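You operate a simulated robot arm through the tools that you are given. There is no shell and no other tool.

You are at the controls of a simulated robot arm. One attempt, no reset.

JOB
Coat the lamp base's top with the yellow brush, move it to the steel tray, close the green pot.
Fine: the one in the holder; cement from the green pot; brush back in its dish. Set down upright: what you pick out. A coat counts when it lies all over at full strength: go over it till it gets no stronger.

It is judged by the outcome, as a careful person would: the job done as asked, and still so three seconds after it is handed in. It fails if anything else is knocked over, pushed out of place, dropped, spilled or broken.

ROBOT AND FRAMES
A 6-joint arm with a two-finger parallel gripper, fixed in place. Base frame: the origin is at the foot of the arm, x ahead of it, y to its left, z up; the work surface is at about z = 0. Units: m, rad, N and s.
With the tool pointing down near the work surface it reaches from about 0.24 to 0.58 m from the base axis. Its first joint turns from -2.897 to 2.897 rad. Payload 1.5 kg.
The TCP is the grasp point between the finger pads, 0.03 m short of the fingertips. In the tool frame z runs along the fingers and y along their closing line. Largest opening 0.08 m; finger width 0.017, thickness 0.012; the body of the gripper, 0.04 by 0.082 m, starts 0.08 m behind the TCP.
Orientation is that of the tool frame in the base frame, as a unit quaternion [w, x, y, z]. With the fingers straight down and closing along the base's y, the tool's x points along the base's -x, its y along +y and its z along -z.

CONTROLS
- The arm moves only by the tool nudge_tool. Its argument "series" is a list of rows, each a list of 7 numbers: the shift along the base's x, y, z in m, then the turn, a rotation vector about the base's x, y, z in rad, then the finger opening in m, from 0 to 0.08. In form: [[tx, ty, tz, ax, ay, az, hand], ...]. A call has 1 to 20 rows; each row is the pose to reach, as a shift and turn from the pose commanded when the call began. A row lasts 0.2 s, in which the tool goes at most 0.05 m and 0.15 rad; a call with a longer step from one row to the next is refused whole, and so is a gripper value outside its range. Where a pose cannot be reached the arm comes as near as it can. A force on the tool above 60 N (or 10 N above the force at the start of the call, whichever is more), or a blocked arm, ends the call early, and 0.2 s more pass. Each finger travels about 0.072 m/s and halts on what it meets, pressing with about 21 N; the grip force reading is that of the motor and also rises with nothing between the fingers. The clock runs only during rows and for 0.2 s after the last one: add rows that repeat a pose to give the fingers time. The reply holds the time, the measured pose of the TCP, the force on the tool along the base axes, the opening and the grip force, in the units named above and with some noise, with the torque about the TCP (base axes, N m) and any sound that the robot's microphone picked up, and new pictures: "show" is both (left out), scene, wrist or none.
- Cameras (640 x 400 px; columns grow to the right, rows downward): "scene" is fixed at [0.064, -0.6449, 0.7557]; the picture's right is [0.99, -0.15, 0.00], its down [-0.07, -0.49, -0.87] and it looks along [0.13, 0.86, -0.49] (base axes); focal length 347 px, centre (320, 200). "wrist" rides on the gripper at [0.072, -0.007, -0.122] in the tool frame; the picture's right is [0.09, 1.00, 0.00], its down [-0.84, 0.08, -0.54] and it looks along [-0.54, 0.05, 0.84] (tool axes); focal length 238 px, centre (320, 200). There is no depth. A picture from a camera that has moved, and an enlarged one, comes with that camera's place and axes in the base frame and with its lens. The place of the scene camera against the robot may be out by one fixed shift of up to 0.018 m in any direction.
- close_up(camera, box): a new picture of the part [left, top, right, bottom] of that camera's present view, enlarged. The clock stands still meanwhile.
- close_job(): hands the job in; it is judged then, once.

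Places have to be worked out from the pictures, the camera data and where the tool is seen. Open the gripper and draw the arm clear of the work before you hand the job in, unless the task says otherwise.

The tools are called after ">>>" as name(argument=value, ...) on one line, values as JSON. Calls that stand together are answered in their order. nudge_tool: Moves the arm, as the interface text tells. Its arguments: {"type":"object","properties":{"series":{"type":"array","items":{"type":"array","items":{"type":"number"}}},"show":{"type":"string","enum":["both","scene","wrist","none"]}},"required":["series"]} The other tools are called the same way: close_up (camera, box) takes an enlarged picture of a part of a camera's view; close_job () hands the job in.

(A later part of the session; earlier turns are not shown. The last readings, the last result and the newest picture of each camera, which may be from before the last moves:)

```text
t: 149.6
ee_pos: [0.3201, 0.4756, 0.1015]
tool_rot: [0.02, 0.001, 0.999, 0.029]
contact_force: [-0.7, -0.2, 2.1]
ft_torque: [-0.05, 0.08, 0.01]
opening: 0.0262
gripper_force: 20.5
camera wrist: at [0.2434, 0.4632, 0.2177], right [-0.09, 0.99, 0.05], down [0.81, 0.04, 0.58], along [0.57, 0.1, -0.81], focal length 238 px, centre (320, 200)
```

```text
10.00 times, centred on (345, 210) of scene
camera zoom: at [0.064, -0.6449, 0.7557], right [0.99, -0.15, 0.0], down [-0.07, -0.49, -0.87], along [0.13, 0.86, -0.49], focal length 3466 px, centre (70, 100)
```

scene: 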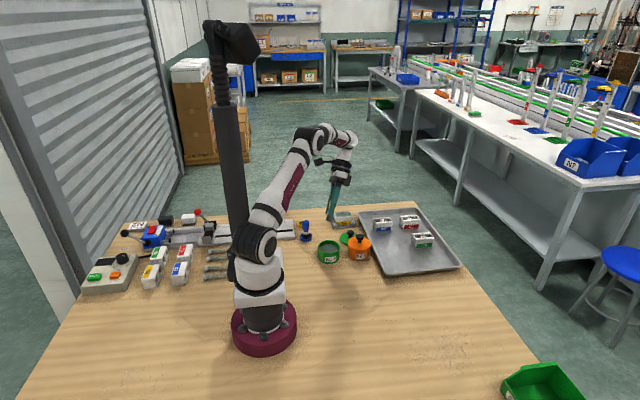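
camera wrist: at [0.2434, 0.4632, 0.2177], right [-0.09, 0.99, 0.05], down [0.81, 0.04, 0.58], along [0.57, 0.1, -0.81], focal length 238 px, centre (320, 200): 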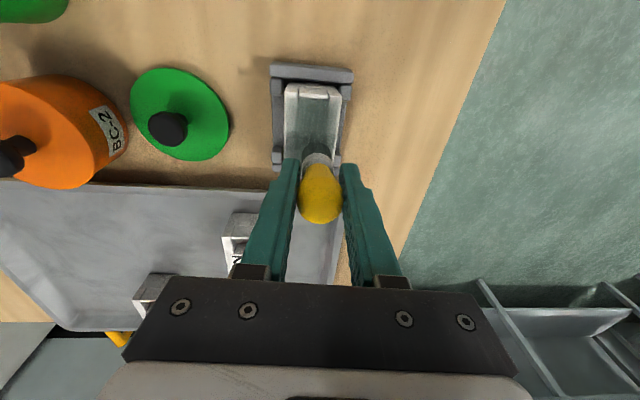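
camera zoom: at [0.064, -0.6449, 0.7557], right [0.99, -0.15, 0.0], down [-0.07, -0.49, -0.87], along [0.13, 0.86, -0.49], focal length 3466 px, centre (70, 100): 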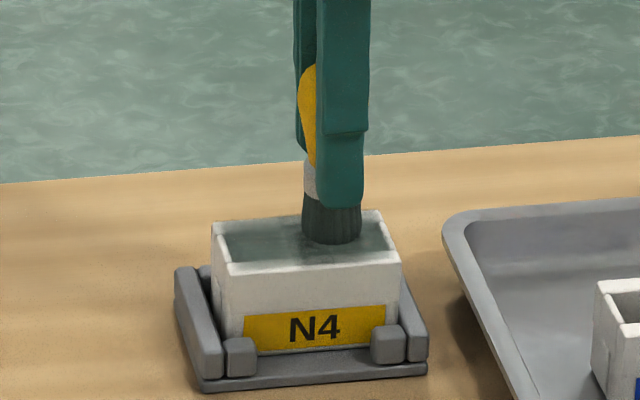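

Touching at 2 N and within reach. I'll work the far +y corner and the far end with cross-strokes, feeding down slowly.

>>> nudge_tool(series=[[0.005, 0.001, -0.0004, 0, 0, 0, 0.0], [0.01, 0.002, -0.0005, 0, 0, 0, 0.0], [0.015, 0.003, -0.0006, 0, 0, 0, 0.0], [0.015, -0.003, -0.0007, 0, 0, 0, 0.0], [0.015, -0.009, -0.0007, 0, 0, 0, 0.0], [0.015, -0.015, -0.0008, 0, 0, 0, 0.0], [0.015, -0.021, -0.0008, 0, 0, 0, 0.0], [0.015, -0.027, -0.0009, 0, 0, 0, 0.0], [0.015, -0.021, -0.0009, 0, 0, 0, 0.0], [0.015, -0.015, -0.001, 0, 0, 0, 0.0], [0.015, -0.009, -0.001, 0, 0, 0, 0.0], [0.015, -0.003, -0.0011, 0, 0, 0, 0.0], [0.015, 0.004, -0.0011, 0, 0, 0, 0.0], [0.009, 0.004, -0.0012, 0, 0, 0, 0.0], [0.003, 0.004, -0.0012, 0, 0, 0, 0.0], [-0.003, 0.004, -0.0013, 0, 0, 0, 0.0], [0.003, 0.005, -0.0013, 0, 0, 0, 0.0], [0.009, 0.005, -0.0014, 0, 0, 0, 0.0], [0.015, 0.005, -0.0014, 0, 0, 0, 0.0], [0.015, 0.0, -0.0015, 0, 0, 0, 0.0]], show="wrist")

>>> close_up(camera="scene", box=[325, 190, 365, 230])

```text
t: 153.8
ee_pos: [0.3348, 0.4759, 0.0998]
tool_rot: [0.021, 0.001, 0.999, 0.029]
contact_force: [0.0, 2.7, 4.3]
ft_torque: [0.03, -0.04, 0.02]
opening: 0.0261
gripper_force: 21.1
camera wrist: at [0.2581, 0.4636, 0.2164], right [-0.09, 0.99, 0.05], down [0.81, 0.04, 0.58], along [0.57, 0.1, -0.81], focal length 238 px, centre (320, 200)
```

wrist: 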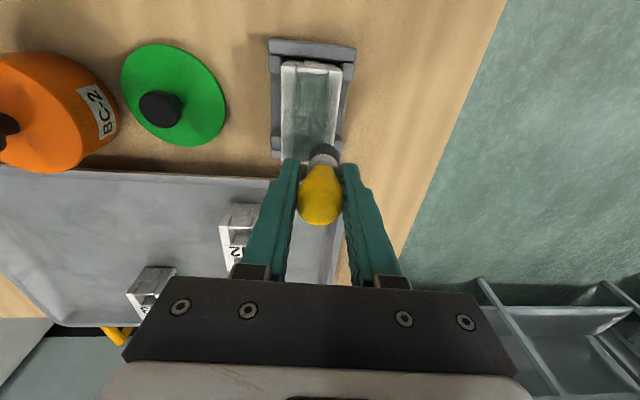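

```text
10.00 times, centred on (345, 210) of scene
camera zoom: at [0.064, -0.6449, 0.7557], right [0.99, -0.15, 0.0], down [-0.07, -0.49, -0.87], along [0.13, 0.86, -0.49], focal length 3466 px, centre (70, 100)
```

zoom: 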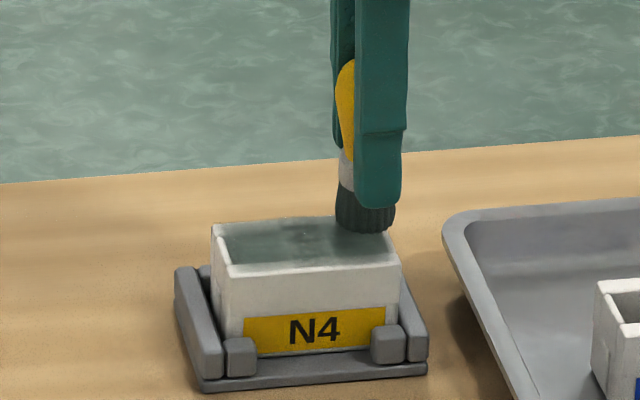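

Contact held at 4 N through the far corner. I'll lift inward, return to vertical, and inspect from the usual viewpoint.

>>> nudge_tool(series=[[-0.005, -0.01, 0.012, 0, 0, 0, 0.0], [-0.006, -0.03, 0.03, -0.0287, 0.02, 0, 0.0], [0.0, -0.052, 0.042, -0.0574, 0.04, 0, 0.0], [0.0102, -0.0719, 0.0463, -0.0574, 0.04, 0, 0.0], [0.0102, -0.0719, 0.0463, -0.0574, 0.04, 0, 0.0]], show="wrist")

>>> close_up(camera="wrist", box=[365, 45, 455, 155])

>>> close_up(camera="wrist", box=[365, 120, 425, 150])

>>> close_up(camera="wrist", box=[385, 125, 415, 150])

```text
t: 155.0
ee_pos: [0.3455, 0.4032, 0.146]
tool_rot: [0.0, 0.001, 1.0, 0.0]
contact_force: [-0.6, 0.2, 0.2]
ft_torque: [-0.01, 0.01, -0.02]
opening: 0.0261
gripper_force: 20.6
camera wrist: at [0.2737, 0.3984, 0.2666], right [-0.09, 1.0, 0.0], down [0.84, 0.08, 0.54], along [0.54, 0.05, -0.84], focal length 238 px, centre (320, 200)
```

wrist: 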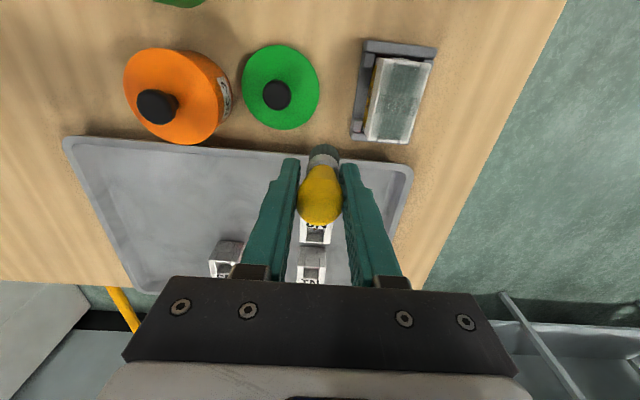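

```text
3.64 times, centred on (410, 100) of wrist
camera zoom: at [0.2737, 0.3984, 0.2666], right [-0.09, 1.0, 0.0], down [0.84, 0.08, 0.54], along [0.54, 0.05, -0.84], focal length 867 px, centre (-7, 564)
```

zoom: 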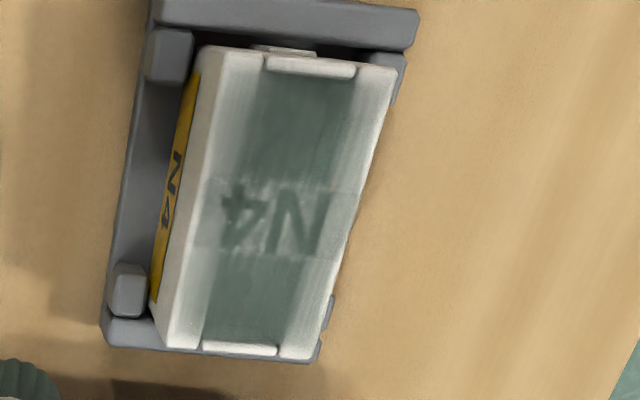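

```text
10.67 times, centred on (395, 135) of wrist
camera zoom: at [0.2737, 0.3984, 0.2666], right [-0.09, 1.0, 0.0], down [0.84, 0.08, 0.54], along [0.54, 0.05, -0.84], focal length 2542 px, centre (-480, 893)
```

zoom: 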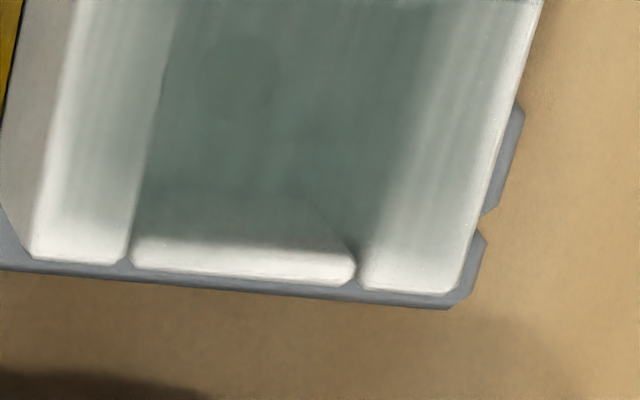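

```text
16.00 times, centred on (400, 138) of wrist
camera zoom: at [0.2737, 0.3984, 0.2666], right [-0.09, 1.0, 0.0], down [0.84, 0.08, 0.54], along [0.54, 0.05, -0.84], focal length 3814 px, centre (-960, 1200)
```

zoom: 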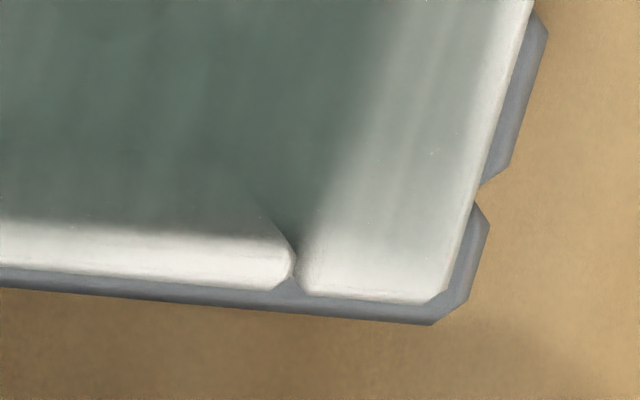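

No clear further change at the far corner even with fresh cement and steady contact, so the film seems to be at its limit, with soft inset edges. To be sure of even strength I'll do one final complete raster in cross-strokes with fresh dips, starting with a dip now.

>>> nudge_tool(series=[[-0.02, -0.02, 0.015, 0, 0, 0, 0.0], [-0.05, -0.05, 0.018, 0, 0, 0, 0.0], [-0.08, -0.08, 0.018, 0, 0, 0, 0.0], [-0.11, -0.108, 0.018, 0, 0, 0, 0.0], [-0.1302, -0.1293, 0.015, 0, 0, 0, 0.0], [-0.1302, -0.1293, -0.02, 0, 0, 0, 0.0], [-0.1302, -0.1293, -0.045, 0, 0, 0, 0.0], [-0.1302, -0.1293, -0.057, 0, 0, 0, 0.0], [-0.1302, -0.1293, -0.061, 0, 0, 0, 0.0], [-0.1302, -0.1263, -0.0612, 0, 0, 0, 0.0], [-0.1302, -0.1293, -0.0614, 0, 0, 0, 0.0], [-0.1302, -0.1323, -0.0616, 0, 0, 0, 0.0], [-0.1302, -0.1293, -0.0617, 0, 0, 0, 0.0], [-0.1302, -0.1293, -0.0617, 0, 0, 0, 0.0]], show="none")

```text
t: 158.0
ee_pos: [0.2147, 0.2748, 0.0853]
tool_rot: [0.0, 0.0, 1.0, 0.0]
contact_force: [0.3, -1.0, 2.4]
ft_torque: [-0.1, 0.0, 0.01]
opening: 0.0263
gripper_force: 21.2
```

>>> nudge_tool(series=[[0, 0, 0.04, 0, 0, 0, 0.0], [0, 0, 0.08, 0, 0, 0, 0.0], [0.0136, 0.0353, 0.084, 0, 0, 0, 0.0], [0.0273, 0.0705, 0.084, 0, 0, 0, 0.0], [0.041, 0.1058, 0.084, 0, 0, 0, 0.0], [0.0546, 0.141, 0.084, 0, 0, 0, 0.0], [0.0682, 0.1763, 0.078, 0, 0, 0, 0.0], [0.0682, 0.1763, 0.045, 0, 0, 0, 0.0], [0.0682, 0.1763, 0.02, 0, 0, 0, 0.0], [0.0682, 0.1763, 0.0145, 0, 0, 0, 0.0], [0.0682, 0.1763, 0.0138, 0, 0, 0, 0.0], [0.0682, 0.1763, 0.0133, 0, 0, 0, 0.0]], show="none")

```text
t: 160.6
ee_pos: [0.2838, 0.4521, 0.0978]
tool_rot: [0.0, 0.0, 1.0, 0.001]
contact_force: [-1.2, -1.3, 7.6]
ft_torque: [-0.04, -0.01, 0.0]
opening: 0.0263
gripper_force: 20.8
```

Contact at 7.6 N. I'll raster the near half in cross-strokes.

>>> nudge_tool(series=[[0, 0.0085, -0.0001, 0, 0, 0, 0.0], [0, 0.017, -0.0001, 0, 0, 0, 0.0], [0, 0.0255, -0.0002, 0, 0, 0, 0.0], [0, 0.034, -0.0002, 0, 0, 0, 0.0], [0.006, 0.034, -0.0003, 0, 0, 0, 0.0], [0.006, 0.0255, -0.0003, 0, 0, 0, 0.0], [0.006, 0.017, -0.0004, 0, 0, 0, 0.0], [0.006, 0.0085, -0.0004, 0, 0, 0, 0.0], [0.006, 0.0, -0.0005, 0, 0, 0, 0.0], [0.012, 0.0, -0.0006, 0, 0, 0, 0.0], [0.012, 0.0085, -0.0006, 0, 0, 0, 0.0], [0.012, 0.017, -0.0007, 0, 0, 0, 0.0], [0.012, 0.0255, -0.0007, 0, 0, 0, 0.0], [0.012, 0.034, -0.0008, 0, 0, 0, 0.0], [0.018, 0.034, -0.0009, 0, 0, 0, 0.0], [0.018, 0.0255, -0.0009, 0, 0, 0, 0.0], [0.018, 0.017, -0.001, 0, 0, 0, 0.0], [0.018, 0.0085, -0.001, 0, 0, 0, 0.0], [0.018, 0.0, -0.0011, 0, 0, 0, 0.0], [0.024, 0.0, -0.0012, 0, 0, 0, 0.0]], show="wrist")

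>>> close_up(camera="wrist", box=[280, 70, 370, 190])

>>> close_up(camera="scene", box=[325, 190, 365, 230])

```text
t: 164.8
ee_pos: [0.3077, 0.4506, 0.0962]
tool_rot: [0.001, 0.0, 1.0, 0.0]
contact_force: [-1.6, 0.9, 1.9]
ft_torque: [0.06, 0.03, 0.01]
opening: 0.0263
gripper_force: 20.8
camera wrist: at [0.2353, 0.4453, 0.2171], right [-0.09, 1.0, 0.0], down [0.84, 0.08, 0.54], along [0.54, 0.05, -0.84], focal length 238 px, centre (320, 200)
```

wrist: 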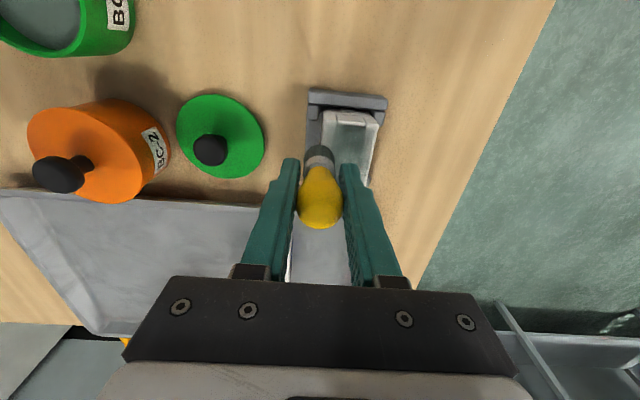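

```text
3.33 times, centred on (325, 130) of wrist
camera zoom: at [0.2353, 0.4453, 0.2171], right [-0.09, 1.0, 0.0], down [0.84, 0.08, 0.54], along [0.54, 0.05, -0.84], focal length 794 px, centre (303, 433)
```

zoom: 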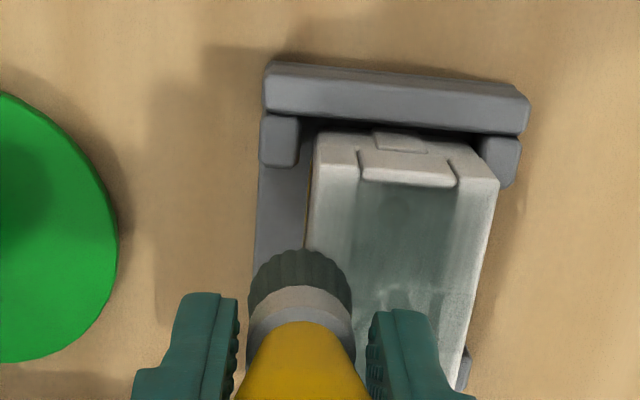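

```text
10.00 times, centred on (345, 210) of scene
camera zoom: at [0.064, -0.6449, 0.7557], right [0.99, -0.15, 0.0], down [-0.07, -0.49, -0.87], along [0.13, 0.86, -0.49], focal length 3466 px, centre (70, 100)
```

zoom: 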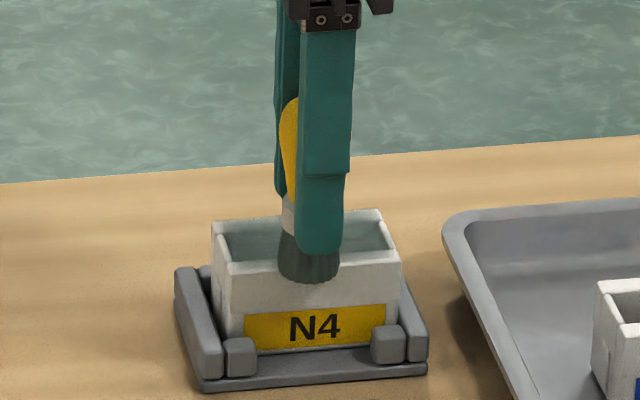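

Contact is still held. I'll continue the raster across the middle and the far half as far as vertical reach allows.

>>> nudge_tool(series=[[0, 0.0085, -0.0001, 0, 0, 0, 0.0], [0, 0.017, -0.0002, 0, 0, 0, 0.0], [0, 0.0255, -0.0003, 0, 0, 0, 0.0], [0, 0.034, -0.0003, 0, 0, 0, 0.0], [0.005, 0.033, -0.0004, 0, 0, 0, 0.0], [0.006, 0.0255, -0.0004, 0, 0, 0, 0.0], [0.006, 0.017, -0.0005, 0, 0, 0, 0.0], [0.006, 0.0085, -0.0005, 0, 0, 0, 0.0], [0.006, 0.0, -0.0006, 0, 0, 0, 0.0], [0.012, 0.0, -0.0007, 0, 0, 0, 0.0], [0.012, 0.0085, -0.0007, 0, 0, 0, 0.0], [0.012, 0.017, -0.0008, 0, 0, 0, 0.0], [0.012, 0.0245, -0.0008, 0, 0, 0, 0.0], [0.018, 0.0175, -0.0009, 0, 0, 0, 0.0], [0.018, 0.009, -0.0009, 0, 0, 0, 0.0], [0.018, 0.0, -0.001, 0, 0, 0, 0.0], [0.024, 0.0, -0.0011, 0, 0, 0, 0.0], [0.024, 0.0085, -0.0011, 0, 0, 0, 0.0], [0.024, 0.016, -0.0012, 0, 0, 0, 0.0], [0.03, 0.008, -0.0013, 0, 0, 0, 0.0]], show="none")

>>> close_up(camera="wrist", box=[270, 30, 370, 150])

```text
t: 169.0
ee_pos: [0.3381, 0.4596, 0.0948]
tool_rot: [0.0, 0.0, 1.0, 0.0]
contact_force: [-1.8, 1.1, 5.4]
ft_torque: [0.15, -0.01, 0.04]
opening: 0.0261
gripper_force: 20.5
```

```text
3.33 times, centred on (320, 90) of wrist
camera zoom: at [0.2652, 0.4538, 0.2159], right [-0.09, 1.0, 0.0], down [0.84, 0.08, 0.54], along [0.54, 0.05, -0.84], focal length 794 px, centre (320, 567)
```

zoom: 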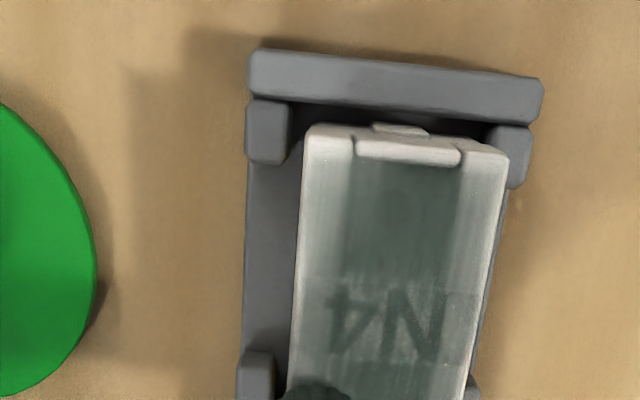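

Contact 5.4 N and the film looks more even. I'll finish the far +y corner again with the small outward tilt.

>>> nudge_tool(series=[[-0.006, 0.0, 0.004, 0, 0, 0, 0.0], [-0.01, 0.012, 0.004, 0.0574, -0.04, 0, 0.0], [-0.01, 0.018, 0.0008, 0.0574, -0.04, 0, 0.0], [-0.01, 0.022, 0.0004, 0.0574, -0.04, 0, 0.0], [-0.004, 0.022, 0.0002, 0.0574, -0.04, 0, 0.0], [0.0, 0.022, 0.0, 0.0574, -0.04, 0, 0.0], [0.0, 0.015, -0.0001, 0.0574, -0.04, 0, 0.0], [0.0, 0.008, -0.0002, 0.0574, -0.04, 0, 0.0], [0.0, 0.0, -0.0003, 0.0574, -0.04, 0, 0.0], [0.0, -0.008, -0.0003, 0.0574, -0.04, 0, 0.0], [0.0, 0.0, -0.0004, 0.0574, -0.04, 0, 0.0], [0.0, 0.008, -0.0004, 0.0574, -0.04, 0, 0.0], [0.0, 0.015, -0.0005, 0.0574, -0.04, 0, 0.0], [0.0, 0.022, -0.0006, 0.0574, -0.04, 0, 0.0], [-0.007, 0.022, -0.0007, 0.0574, -0.04, 0, 0.0], [-0.007, 0.015, -0.0007, 0.0574, -0.04, 0, 0.0], [-0.007, 0.008, -0.0008, 0.0574, -0.04, 0, 0.0], [-0.007, 0.015, -0.0008, 0.0574, -0.04, 0, 0.0], [-0.007, 0.022, -0.0009, 0.0574, -0.04, 0, 0.0], [-0.014, 0.022, -0.001, 0.0574, -0.04, 0, 0.0]], show="none")

>>> nudge_tool(series=[[-0.005, -0.01, 0.012, 0, 0, 0, 0.0], [-0.006, -0.03, 0.03, -0.0287, 0.02, 0, 0.0], [0.0, -0.05, 0.045, -0.0574, 0.04, 0, 0.0], [0.012, -0.065, 0.05, -0.0574, 0.04, 0, 0.0], [0.022, -0.077, 0.0519, -0.0574, 0.04, 0, 0.0], [0.022, -0.077, 0.0519, -0.0574, 0.04, 0, 0.0]], show="wrist")

>>> close_up(camera="wrist", box=[365, 45, 455, 155])

>>> close_up(camera="wrist", box=[365, 120, 425, 150])

>>> close_up(camera="wrist", box=[385, 55, 445, 90])

```text
t: 173.2
ee_pos: [0.3239, 0.4812, 0.0934]
tool_rot: [0.02, 0.0, 0.999, 0.029]
contact_force: [1.9, 0.9, 3.5]
ft_torque: [-0.03, -0.08, -0.01]
opening: 0.0264
gripper_force: 21.1
```

```text
t: 174.6
ee_pos: [0.3452, 0.4043, 0.1455]
tool_rot: [0.001, 0.0, 1.0, 0.001]
contact_force: [0.2, -0.6, -0.3]
ft_torque: [0.01, -0.01, -0.02]
opening: 0.0263
gripper_force: 20.7
camera wrist: at [0.2728, 0.398, 0.2668], right [-0.09, 1.0, 0.0], down [0.84, 0.08, 0.54], along [0.54, 0.05, -0.84], focal length 238 px, centre (320, 200)
```

wrist: 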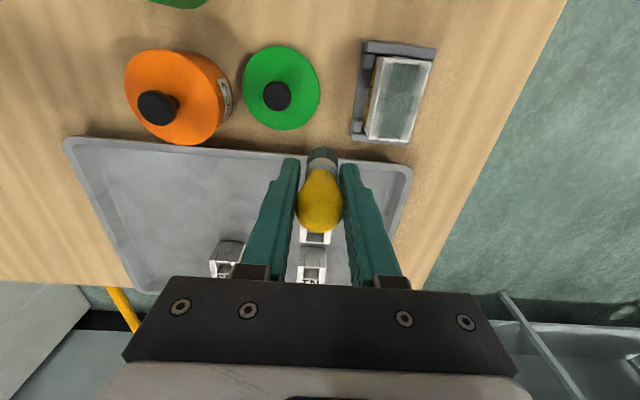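

```text
3.64 times, centred on (410, 100) of wrist
camera zoom: at [0.2728, 0.398, 0.2668], right [-0.09, 1.0, 0.0], down [0.84, 0.08, 0.54], along [0.54, 0.05, -0.84], focal length 867 px, centre (-7, 564)
```

zoom: 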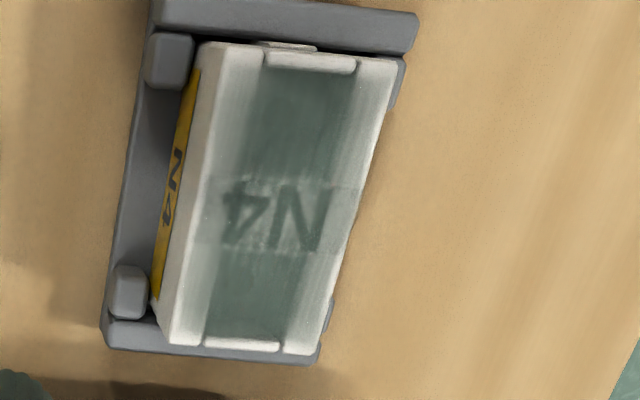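

```text
10.67 times, centred on (395, 135) of wrist
camera zoom: at [0.2728, 0.398, 0.2668], right [-0.09, 1.0, 0.0], down [0.84, 0.08, 0.54], along [0.54, 0.05, -0.84], focal length 2542 px, centre (-480, 893)
```

zoom: 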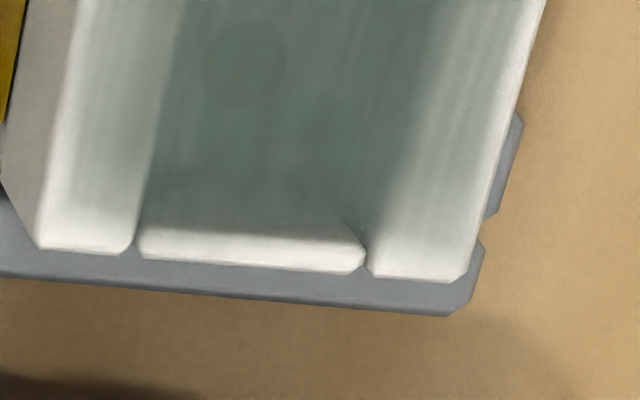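

```text
10.67 times, centred on (415, 72) of wrist
camera zoom: at [0.2728, 0.398, 0.2668], right [-0.09, 1.0, 0.0], down [0.84, 0.08, 0.54], along [0.54, 0.05, -0.84], focal length 2542 px, centre (-693, 1560)
```

zoom: 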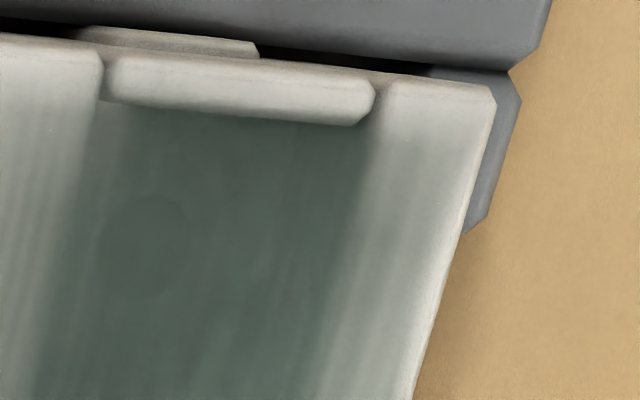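

After a full raster with fresh cement and held contact, the film is unchanged, so it is at full strength. I'll return the brush to its dish, going above it first to check alignment.

>>> nudge_tool(series=[[-0.039, 0.015, 0.005, 0, 0, 0, 0.0], [-0.078, 0.03, 0.005, 0, 0, 0, 0.0], [-0.117, 0.045, 0.005, 0, 0, 0, 0.0], [-0.156, 0.06, 0.0, 0, 0, 0, 0.0], [-0.193, 0.0756, -0.01, 0, 0, 0, 0.0], [-0.193, 0.0756, -0.045, 0, 0, 0, 0.0], [-0.193, 0.0756, -0.075, 0, 0, 0, 0.0], [-0.193, 0.0756, -0.075, 0, 0, 0, 0.0]], show="wrist")

>>> close_up(camera="wrist", box=[260, 110, 380, 220])

>>> close_up(camera="scene", box=[290, 195, 330, 240])

```text
t: 176.4
ee_pos: [0.1513, 0.48, 0.071]
tool_rot: [0.0, 0.0, 1.0, 0.001]
contact_force: [-0.7, 0.1, -0.6]
ft_torque: [-0.02, 0.02, 0.0]
opening: 0.0259
gripper_force: 21.0
camera wrist: at [0.0795, 0.4737, 0.1909], right [-0.09, 1.0, 0.0], down [0.84, 0.08, 0.54], along [0.54, 0.05, -0.84], focal length 238 px, centre (320, 200)
```

wrist: 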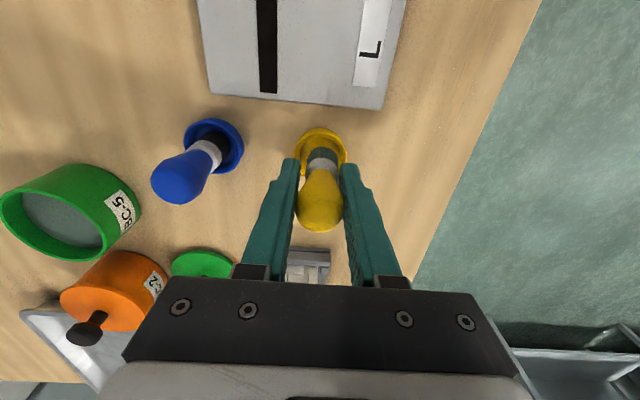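

```text
3.64 times, centred on (320, 165) of wrist
camera zoom: at [0.0795, 0.4737, 0.1909], right [-0.09, 1.0, 0.0], down [0.84, 0.08, 0.54], along [0.54, 0.05, -0.84], focal length 867 px, centre (320, 327)
```

zoom: 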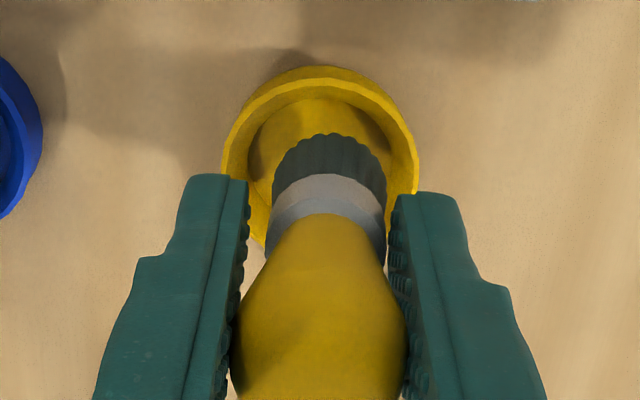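

```text
8.89 times, centred on (310, 218) of scene
camera zoom: at [0.064, -0.6449, 0.7557], right [0.99, -0.15, 0.0], down [-0.07, -0.49, -0.87], along [0.13, 0.86, -0.49], focal length 3081 px, centre (409, 44)
```

zoom: 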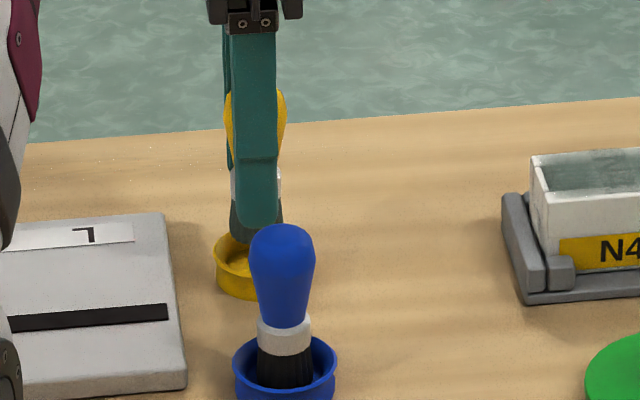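

The brush is aligned over the dish (about 0.153, 0.481). I'll lower it in steps to the dish floor.

>>> nudge_tool(series=[[-0.001, -0.0005, -0.006, 0, 0, 0, 0.0], [-0.001, -0.0005, -0.012, 0, 0, 0, 0.0], [-0.001, -0.0005, -0.0165, 0, 0, 0, 0.0], [-0.001, -0.0005, -0.0165, 0, 0, 0, 0.0]], show="none")

>>> close_up(camera="wrist", box=[260, 110, 380, 220])

```text
t: 177.4
ee_pos: [0.1505, 0.4801, 0.0542]
tool_rot: [0.0, -0.001, 1.0, 0.0]
contact_force: [-0.2, -0.2, -0.7]
ft_torque: [-0.03, 0.0, 0.03]
opening: 0.0264
gripper_force: 20.9
```

```text
3.64 times, centred on (320, 165) of wrist
camera zoom: at [0.0787, 0.4739, 0.1748], right [-0.09, 1.0, 0.0], down [0.84, 0.08, 0.54], along [0.54, 0.05, -0.84], focal length 867 px, centre (320, 327)
```

zoom: 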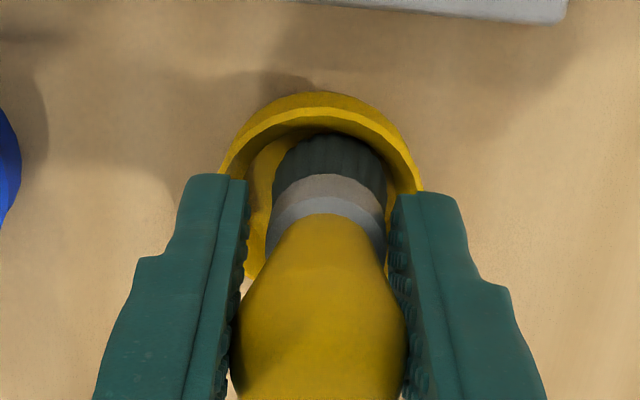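

The brush sits about 1.5 mm to the +y side within the dish. I'll correct that and continue lowering to the floor.

>>> nudge_tool(series=[[0.0005, -0.0015, 0.0, 0, 0, 0, 0.0], [0.0005, -0.0015, -0.0015, 0, 0, 0, 0.0], [0.0005, -0.0015, -0.0025, 0, 0, 0, 0.0], [0.0005, -0.0015, -0.0025, 0, 0, 0, 0.0]], show="none")

```text
t: 178.4
ee_pos: [0.1519, 0.4791, 0.0539]
tool_rot: [0.0, 0.0, 1.0, 0.0]
contact_force: [0.4, -0.1, 3.8]
ft_torque: [-0.04, -0.02, 0.01]
opening: 0.0261
gripper_force: 21.4
```

The tip is on the dish floor (3.8 N). I'll open the fingers and check that it stands.

>>> nudge_tool(series=[[0, 0, 0.0003, 0, 0, 0, 0.03], [0, 0, 0.0003, 0, 0, 0, 0.045], [0, 0, 0.0003, 0, 0, 0, 0.06], [0, 0, 0.0003, 0, 0, 0, 0.06]], show="wrist")

>>> close_up(camera="wrist", box=[250, 110, 390, 250])

>>> close_up(camera="scene", box=[290, 195, 330, 240])

```text
t: 179.4
ee_pos: [0.1526, 0.4785, 0.053]
tool_rot: [0.001, 0.0, 1.0, 0.0]
contact_force: [-0.3, -0.1, 0.4]
ft_torque: [-0.02, 0.0, 0.01]
opening: 0.0601
gripper_force: 0.2
camera wrist: at [0.0793, 0.4723, 0.173], right [-0.09, 1.0, 0.0], down [0.84, 0.08, 0.54], along [0.54, 0.05, -0.84], focal length 238 px, centre (320, 200)
```

wrist: 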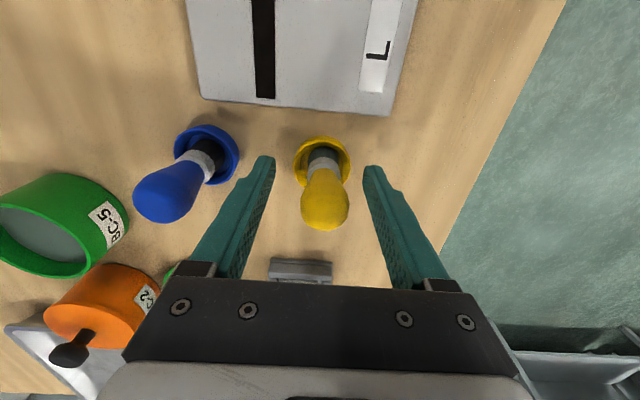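

```text
2.86 times, centred on (320, 180) of wrist
camera zoom: at [0.0793, 0.4723, 0.173], right [-0.09, 1.0, 0.0], down [0.84, 0.08, 0.54], along [0.54, 0.05, -0.84], focal length 681 px, centre (320, 257)
```

zoom: 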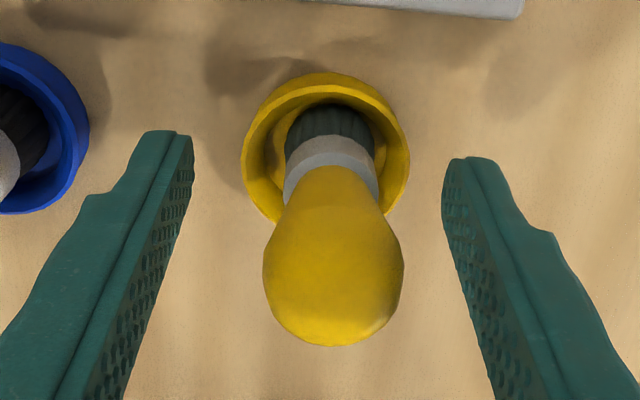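

```text
8.89 times, centred on (310, 218) of scene
camera zoom: at [0.064, -0.6449, 0.7557], right [0.99, -0.15, 0.0], down [-0.07, -0.49, -0.87], along [0.13, 0.86, -0.49], focal length 3081 px, centre (409, 44)
```

zoom: 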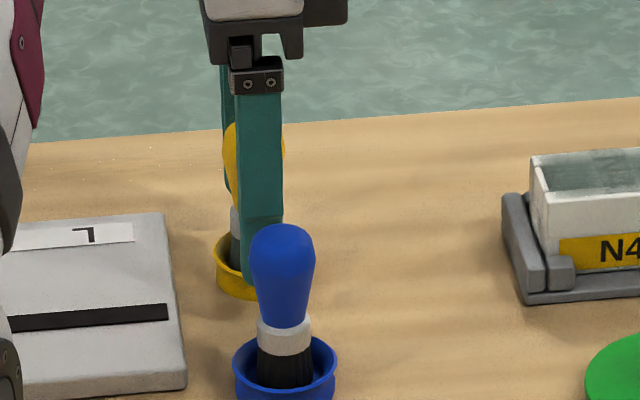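

The brush stands upright in its dish. I'll rise straight up, then take an unobstructed look at N4's top.

>>> nudge_tool(series=[[0, 0, 0.03, 0, 0, 0, 0.06], [0, 0, 0.065, 0, 0, 0, 0.06], [0, 0, 0.1, 0, 0, 0, 0.07], [0.04, -0.005, 0.1, 0, 0, 0, 0.08], [0.08, -0.008, 0.095, 0, 0, 0, 0.08], [0.1, -0.008, 0.085, 0, 0, 0, 0.08], [0.1, -0.008, 0.085, 0, 0, 0, 0.08]], show="both")

>>> close_up(camera="wrist", box=[275, 120, 355, 210])

>>> close_up(camera="scene", box=[290, 195, 370, 270])

```text
t: 181.0
ee_pos: [0.2524, 0.4692, 0.1378]
tool_rot: [-0.001, 0.0, 1.0, 0.0]
contact_force: [0.0, 0.4, 0.4]
ft_torque: [-0.01, 0.0, 0.02]
opening: 0.0797
gripper_force: 0.0
camera wrist: at [0.1798, 0.4636, 0.2583], right [-0.09, 1.0, 0.0], down [0.84, 0.08, 0.54], along [0.54, 0.05, -0.84], focal length 238 px, centre (320, 200)
```

scene: 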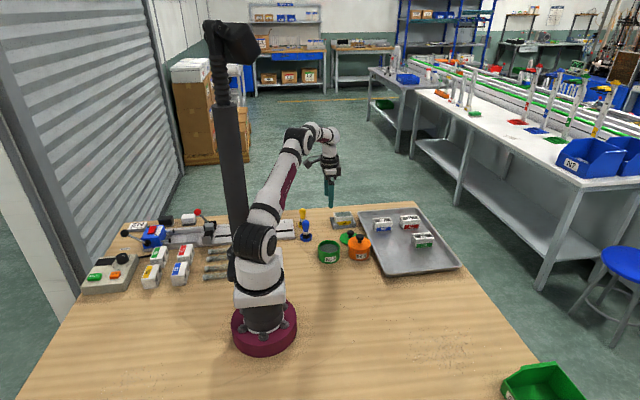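
wrist: 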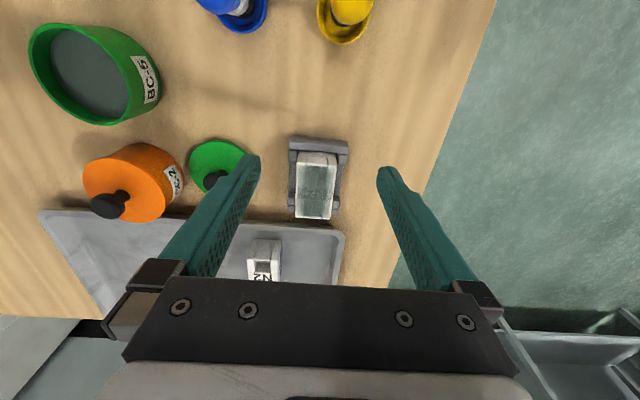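

```text
4.44 times, centred on (315, 165) of wrist
camera zoom: at [0.1798, 0.4636, 0.2583], right [-0.09, 1.0, 0.0], down [0.84, 0.08, 0.54], along [0.54, 0.05, -0.84], focal length 1059 px, centre (342, 356)
```

zoom: 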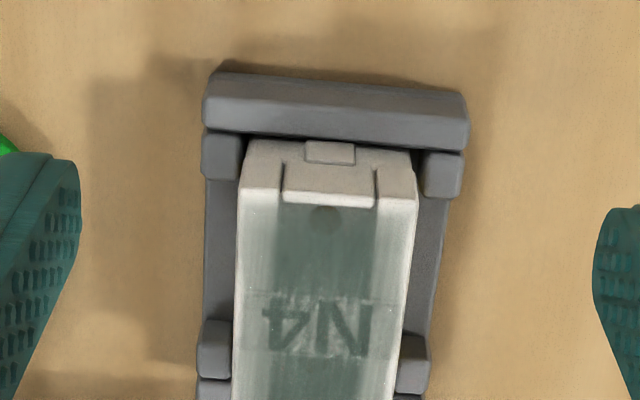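

```text
5.33 times, centred on (330, 232) of scene
camera zoom: at [0.064, -0.6449, 0.7557], right [0.99, -0.15, 0.0], down [-0.07, -0.49, -0.87], along [0.13, 0.86, -0.49], focal length 1848 px, centre (267, 27)
```

zoom: 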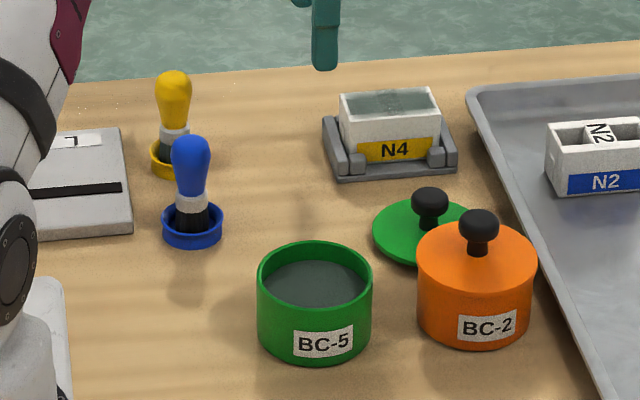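

Everything is in place and the brush is in its dish. N4 spans y≈0.450–0.489, centred near (0.308, 0.4696), and the lugs leave the sides free from x≈0.286 to 0.325. I'll move above it for the side grasp and check.

>>> nudge_tool(series=[[0.03, -0.001, 0.0, 0, 0, 0, 0.07], [0.0545, -0.001, 0.0, 0, 0, 0, 0.066], [0.0545, -0.001, -0.025, 0, 0, 0, 0.066], [0.0545, -0.001, -0.035, 0, 0, 0, 0.066], [0.0545, -0.001, -0.035, 0, 0, 0, 0.066]], show="both")

>>> close_up(camera="scene", box=[315, 170, 375, 240])

>>> close_up(camera="wrist", box=[240, 60, 400, 200])

```text
t: 182.2
ee_pos: [0.3056, 0.4679, 0.103]
tool_rot: [-0.001, 0.0, 1.0, 0.0]
contact_force: [0.6, 0.7, 0.1]
ft_torque: [-0.03, 0.01, 0.01]
opening: 0.066
gripper_force: 0.1
camera wrist: at [0.2338, 0.463, 0.2227], right [-0.09, 1.0, 0.0], down [0.84, 0.08, 0.54], along [0.54, 0.05, -0.84], focal length 238 px, centre (320, 200)
```

scene: 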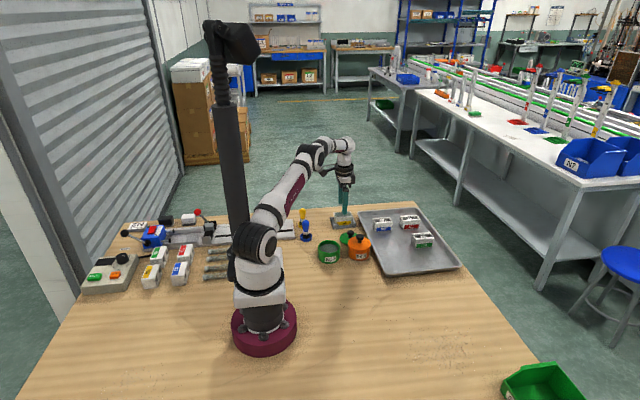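
wrist: 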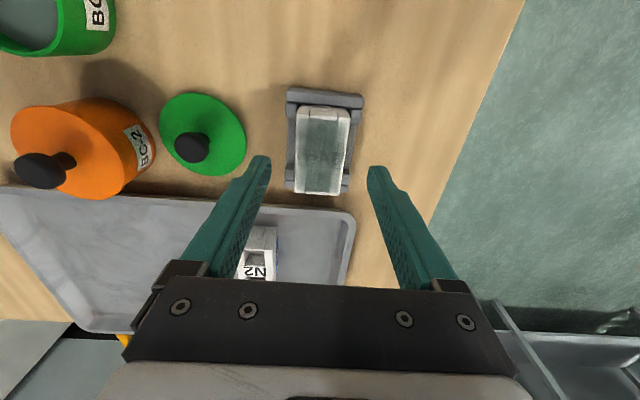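

```text
5.71 times, centred on (345, 205) of scene
camera zoom: at [0.064, -0.6449, 0.7557], right [0.99, -0.15, 0.0], down [-0.07, -0.49, -0.87], along [0.13, 0.86, -0.49], focal length 1980 px, centre (177, 171)
```

zoom: 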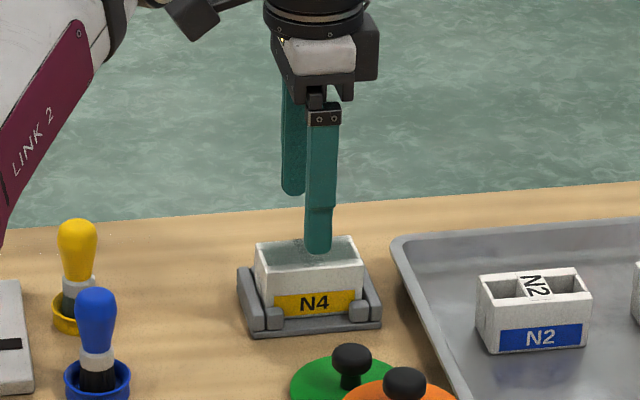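

```text
2.86 times, centred on (320, 130) of wrist
camera zoom: at [0.2338, 0.463, 0.2227], right [-0.09, 1.0, 0.0], down [0.84, 0.08, 0.54], along [0.54, 0.05, -0.84], focal length 681 px, centre (320, 400)
```

zoom: 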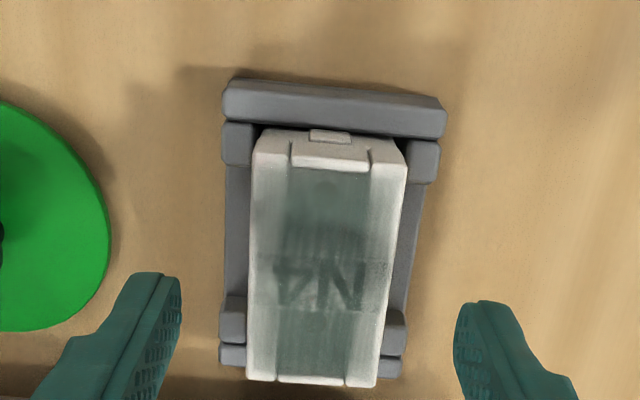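

N4 is fully visible, centred at about (0.3096, 0.470), and the fingers straddle it evenly. I'll descend to z≈0.047 (fingertips at about 0.017, above the holder plate) with the fingers open.

>>> nudge_tool(series=[[0.0, 0.0, -0.02, 0, 0, 0, 0.066], [0.0, 0.0, -0.04, 0, 0, 0, 0.066], [0.0, 0.0, -0.054, 0, 0, 0, 0.066], [0.0, 0.0, -0.054, 0, 0, 0, 0.066]], show="wrist")

>>> close_up(camera="scene", box=[325, 185, 365, 235])

```text
t: 183.2
ee_pos: [0.3066, 0.4691, 0.0466]
tool_rot: [0.0, 0.0, 1.0, 0.001]
contact_force: [0.2, 0.6, 0.5]
ft_torque: [0.02, -0.01, 0.02]
opening: 0.0657
gripper_force: 0.1
camera wrist: at [0.2345, 0.4632, 0.168], right [-0.09, 1.0, 0.0], down [0.84, 0.08, 0.54], along [0.54, 0.05, -0.84], focal length 238 px, centre (320, 200)
```

wrist: 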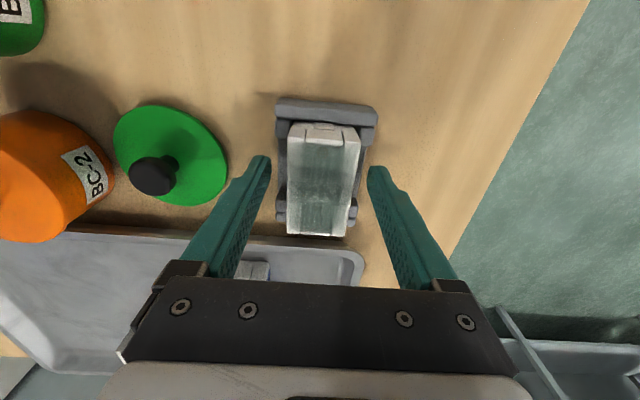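

```text
8.00 times, centred on (345, 210) of scene
camera zoom: at [0.064, -0.6449, 0.7557], right [0.99, -0.15, 0.0], down [-0.07, -0.49, -0.87], along [0.13, 0.86, -0.49], focal length 2773 px, centre (120, 120)
```

zoom: 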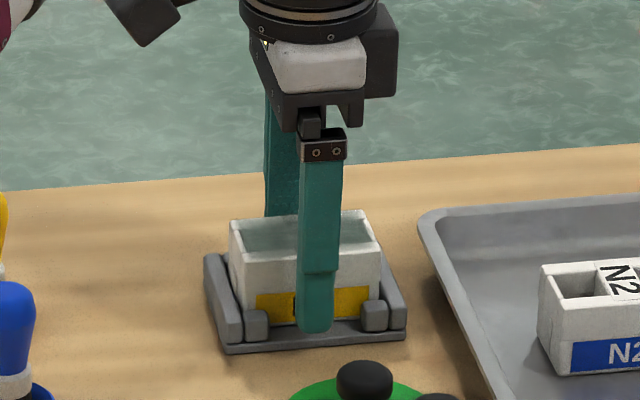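

The fingers straddle N4 between the lugs with no contact. I'll close on its sides.

>>> nudge_tool(series=[[0, 0, 0, 0, 0, 0, 0.045], [0, 0, 0, 0, 0, 0, 0.03], [0, 0, 0, 0, 0, 0, 0.02], [0, 0, 0, 0, 0, 0, 0.02]], show="wrist")

>>> close_up(camera="scene", box=[325, 185, 365, 235])

```text
t: 184.2
ee_pos: [0.3069, 0.4696, 0.0474]
tool_rot: [0.0, 0.0, 1.0, -0.001]
contact_force: [0.4, 0.5, 1.1]
ft_torque: [-0.01, -0.01, -0.02]
opening: 0.0394
gripper_force: 20.7
camera wrist: at [0.2344, 0.4632, 0.1681], right [-0.09, 1.0, 0.0], down [0.84, 0.08, 0.54], along [0.54, 0.05, -0.84], focal length 238 px, centre (320, 200)
```

wrist: 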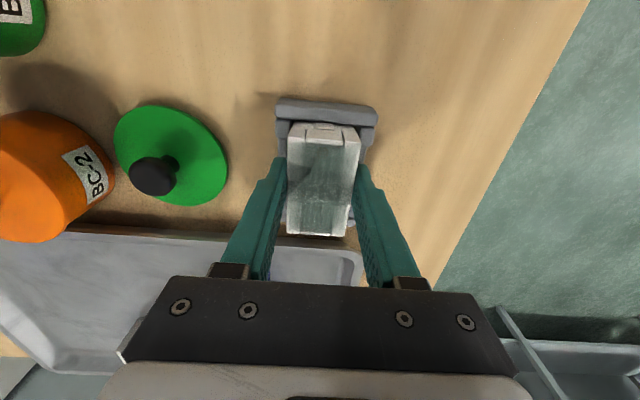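

```text
8.00 times, centred on (345, 210) of scene
camera zoom: at [0.064, -0.6449, 0.7557], right [0.99, -0.15, 0.0], down [-0.07, -0.49, -0.87], along [0.13, 0.86, -0.49], focal length 2773 px, centre (120, 120)
```

zoom: 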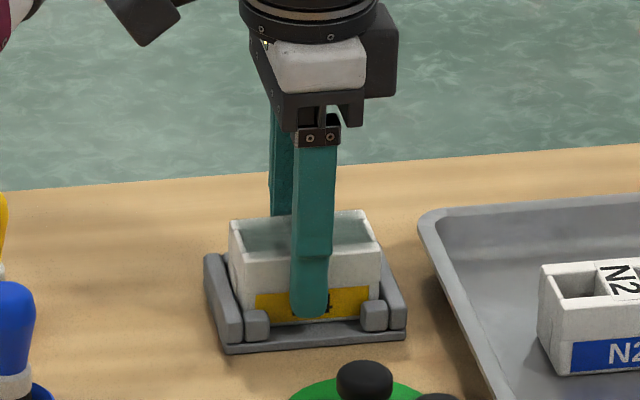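

N4 is gripped at 39.4 mm. I'll lift it straight out of the holder slowly and check.

>>> nudge_tool(series=[[0, 0, 0.006, 0, 0, 0, 0.02], [0, 0, 0.014, 0, 0, 0, 0.02], [0, 0, 0.025, 0, 0, 0, 0.02], [0, 0, 0.04, 0, 0, 0, 0.02], [0, 0, 0.06, 0, 0, 0, 0.02], [-0.004, -0.004, 0.08, 0, 0, 0, 0.02], [-0.004, -0.004, 0.08, 0, 0, 0, 0.02]], show="both")

>>> close_up(camera="scene", box=[315, 170, 385, 245])

```text
t: 185.8
ee_pos: [0.3027, 0.4658, 0.1276]
tool_rot: [0.0, 0.0, 1.0, 0.001]
contact_force: [-0.1, -0.1, -0.4]
ft_torque: [0.02, -0.01, -0.03]
opening: 0.0396
gripper_force: 20.8
camera wrist: at [0.2306, 0.4599, 0.2494], right [-0.09, 1.0, 0.0], down [0.84, 0.08, 0.54], along [0.54, 0.05, -0.84], focal length 238 px, centre (320, 200)
```

scene: 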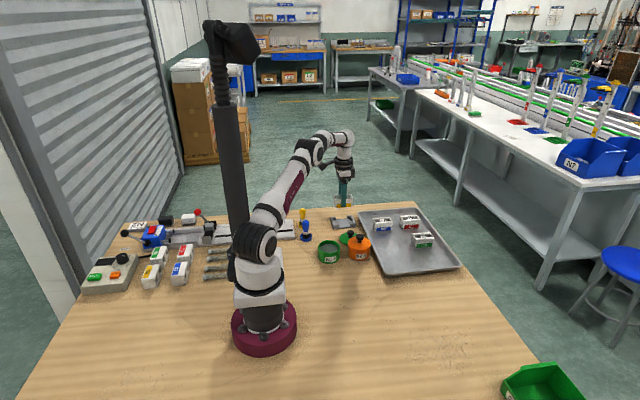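
wrist: 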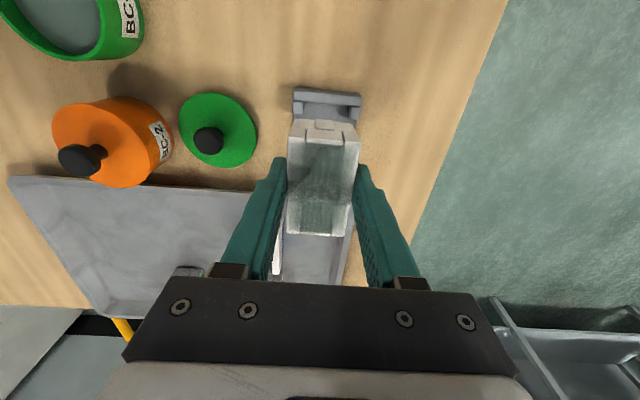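

```text
5.33 times, centred on (350, 208) of scene
camera zoom: at [0.064, -0.6449, 0.7557], right [0.99, -0.15, 0.0], down [-0.07, -0.49, -0.87], along [0.13, 0.86, -0.49], focal length 1848 px, centre (160, 160)
```

zoom: 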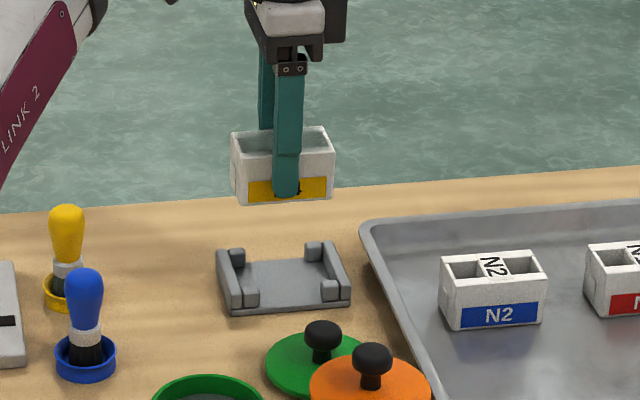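

N4 is out of the holder, level and secure. I'll check the coat up close while it is in the hand.

>>> close_up(camera="wrist", box=[270, 115, 380, 240])

>>> close_up(camera="wrist", box=[280, 190, 360, 240])

>>> close_up(camera="wrist", box=[280, 120, 365, 175])

```text
3.20 times, centred on (325, 178) of wrist
camera zoom: at [0.2306, 0.4599, 0.2494], right [-0.09, 1.0, 0.0], down [0.84, 0.08, 0.54], along [0.54, 0.05, -0.84], focal length 763 px, centre (304, 272)
```

zoom: 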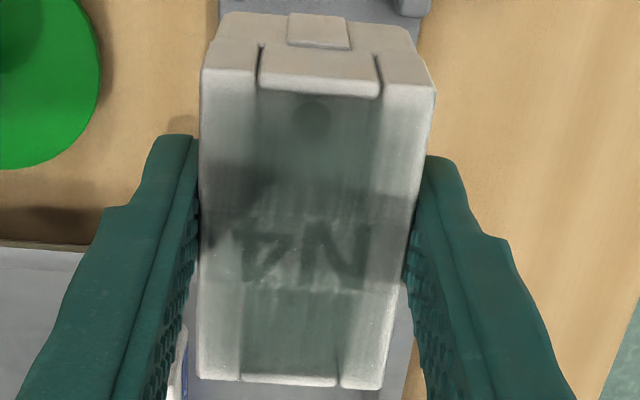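

```text
8.00 times, centred on (320, 215) of wrist
camera zoom: at [0.2306, 0.4599, 0.2494], right [-0.09, 1.0, 0.0], down [0.84, 0.08, 0.54], along [0.54, 0.05, -0.84], focal length 1907 px, centre (320, 80)
```

zoom: 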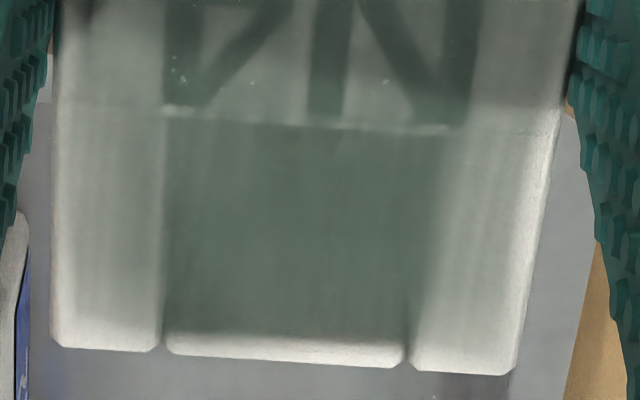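

```text
7.27 times, centred on (322, 148) of wrist
camera zoom: at [0.2306, 0.4599, 0.2494], right [-0.09, 1.0, 0.0], down [0.84, 0.08, 0.54], along [0.54, 0.05, -0.84], focal length 1734 px, centre (302, 582)
```

zoom: 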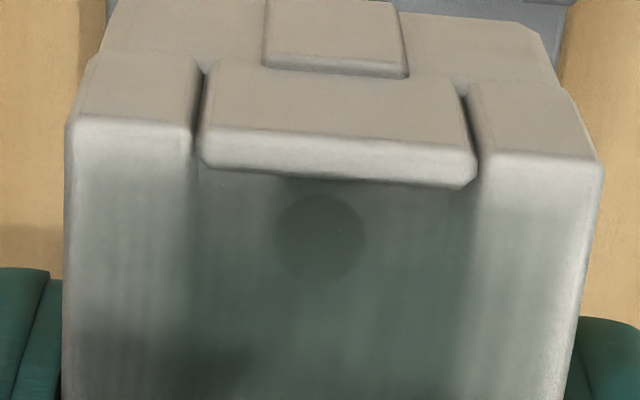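

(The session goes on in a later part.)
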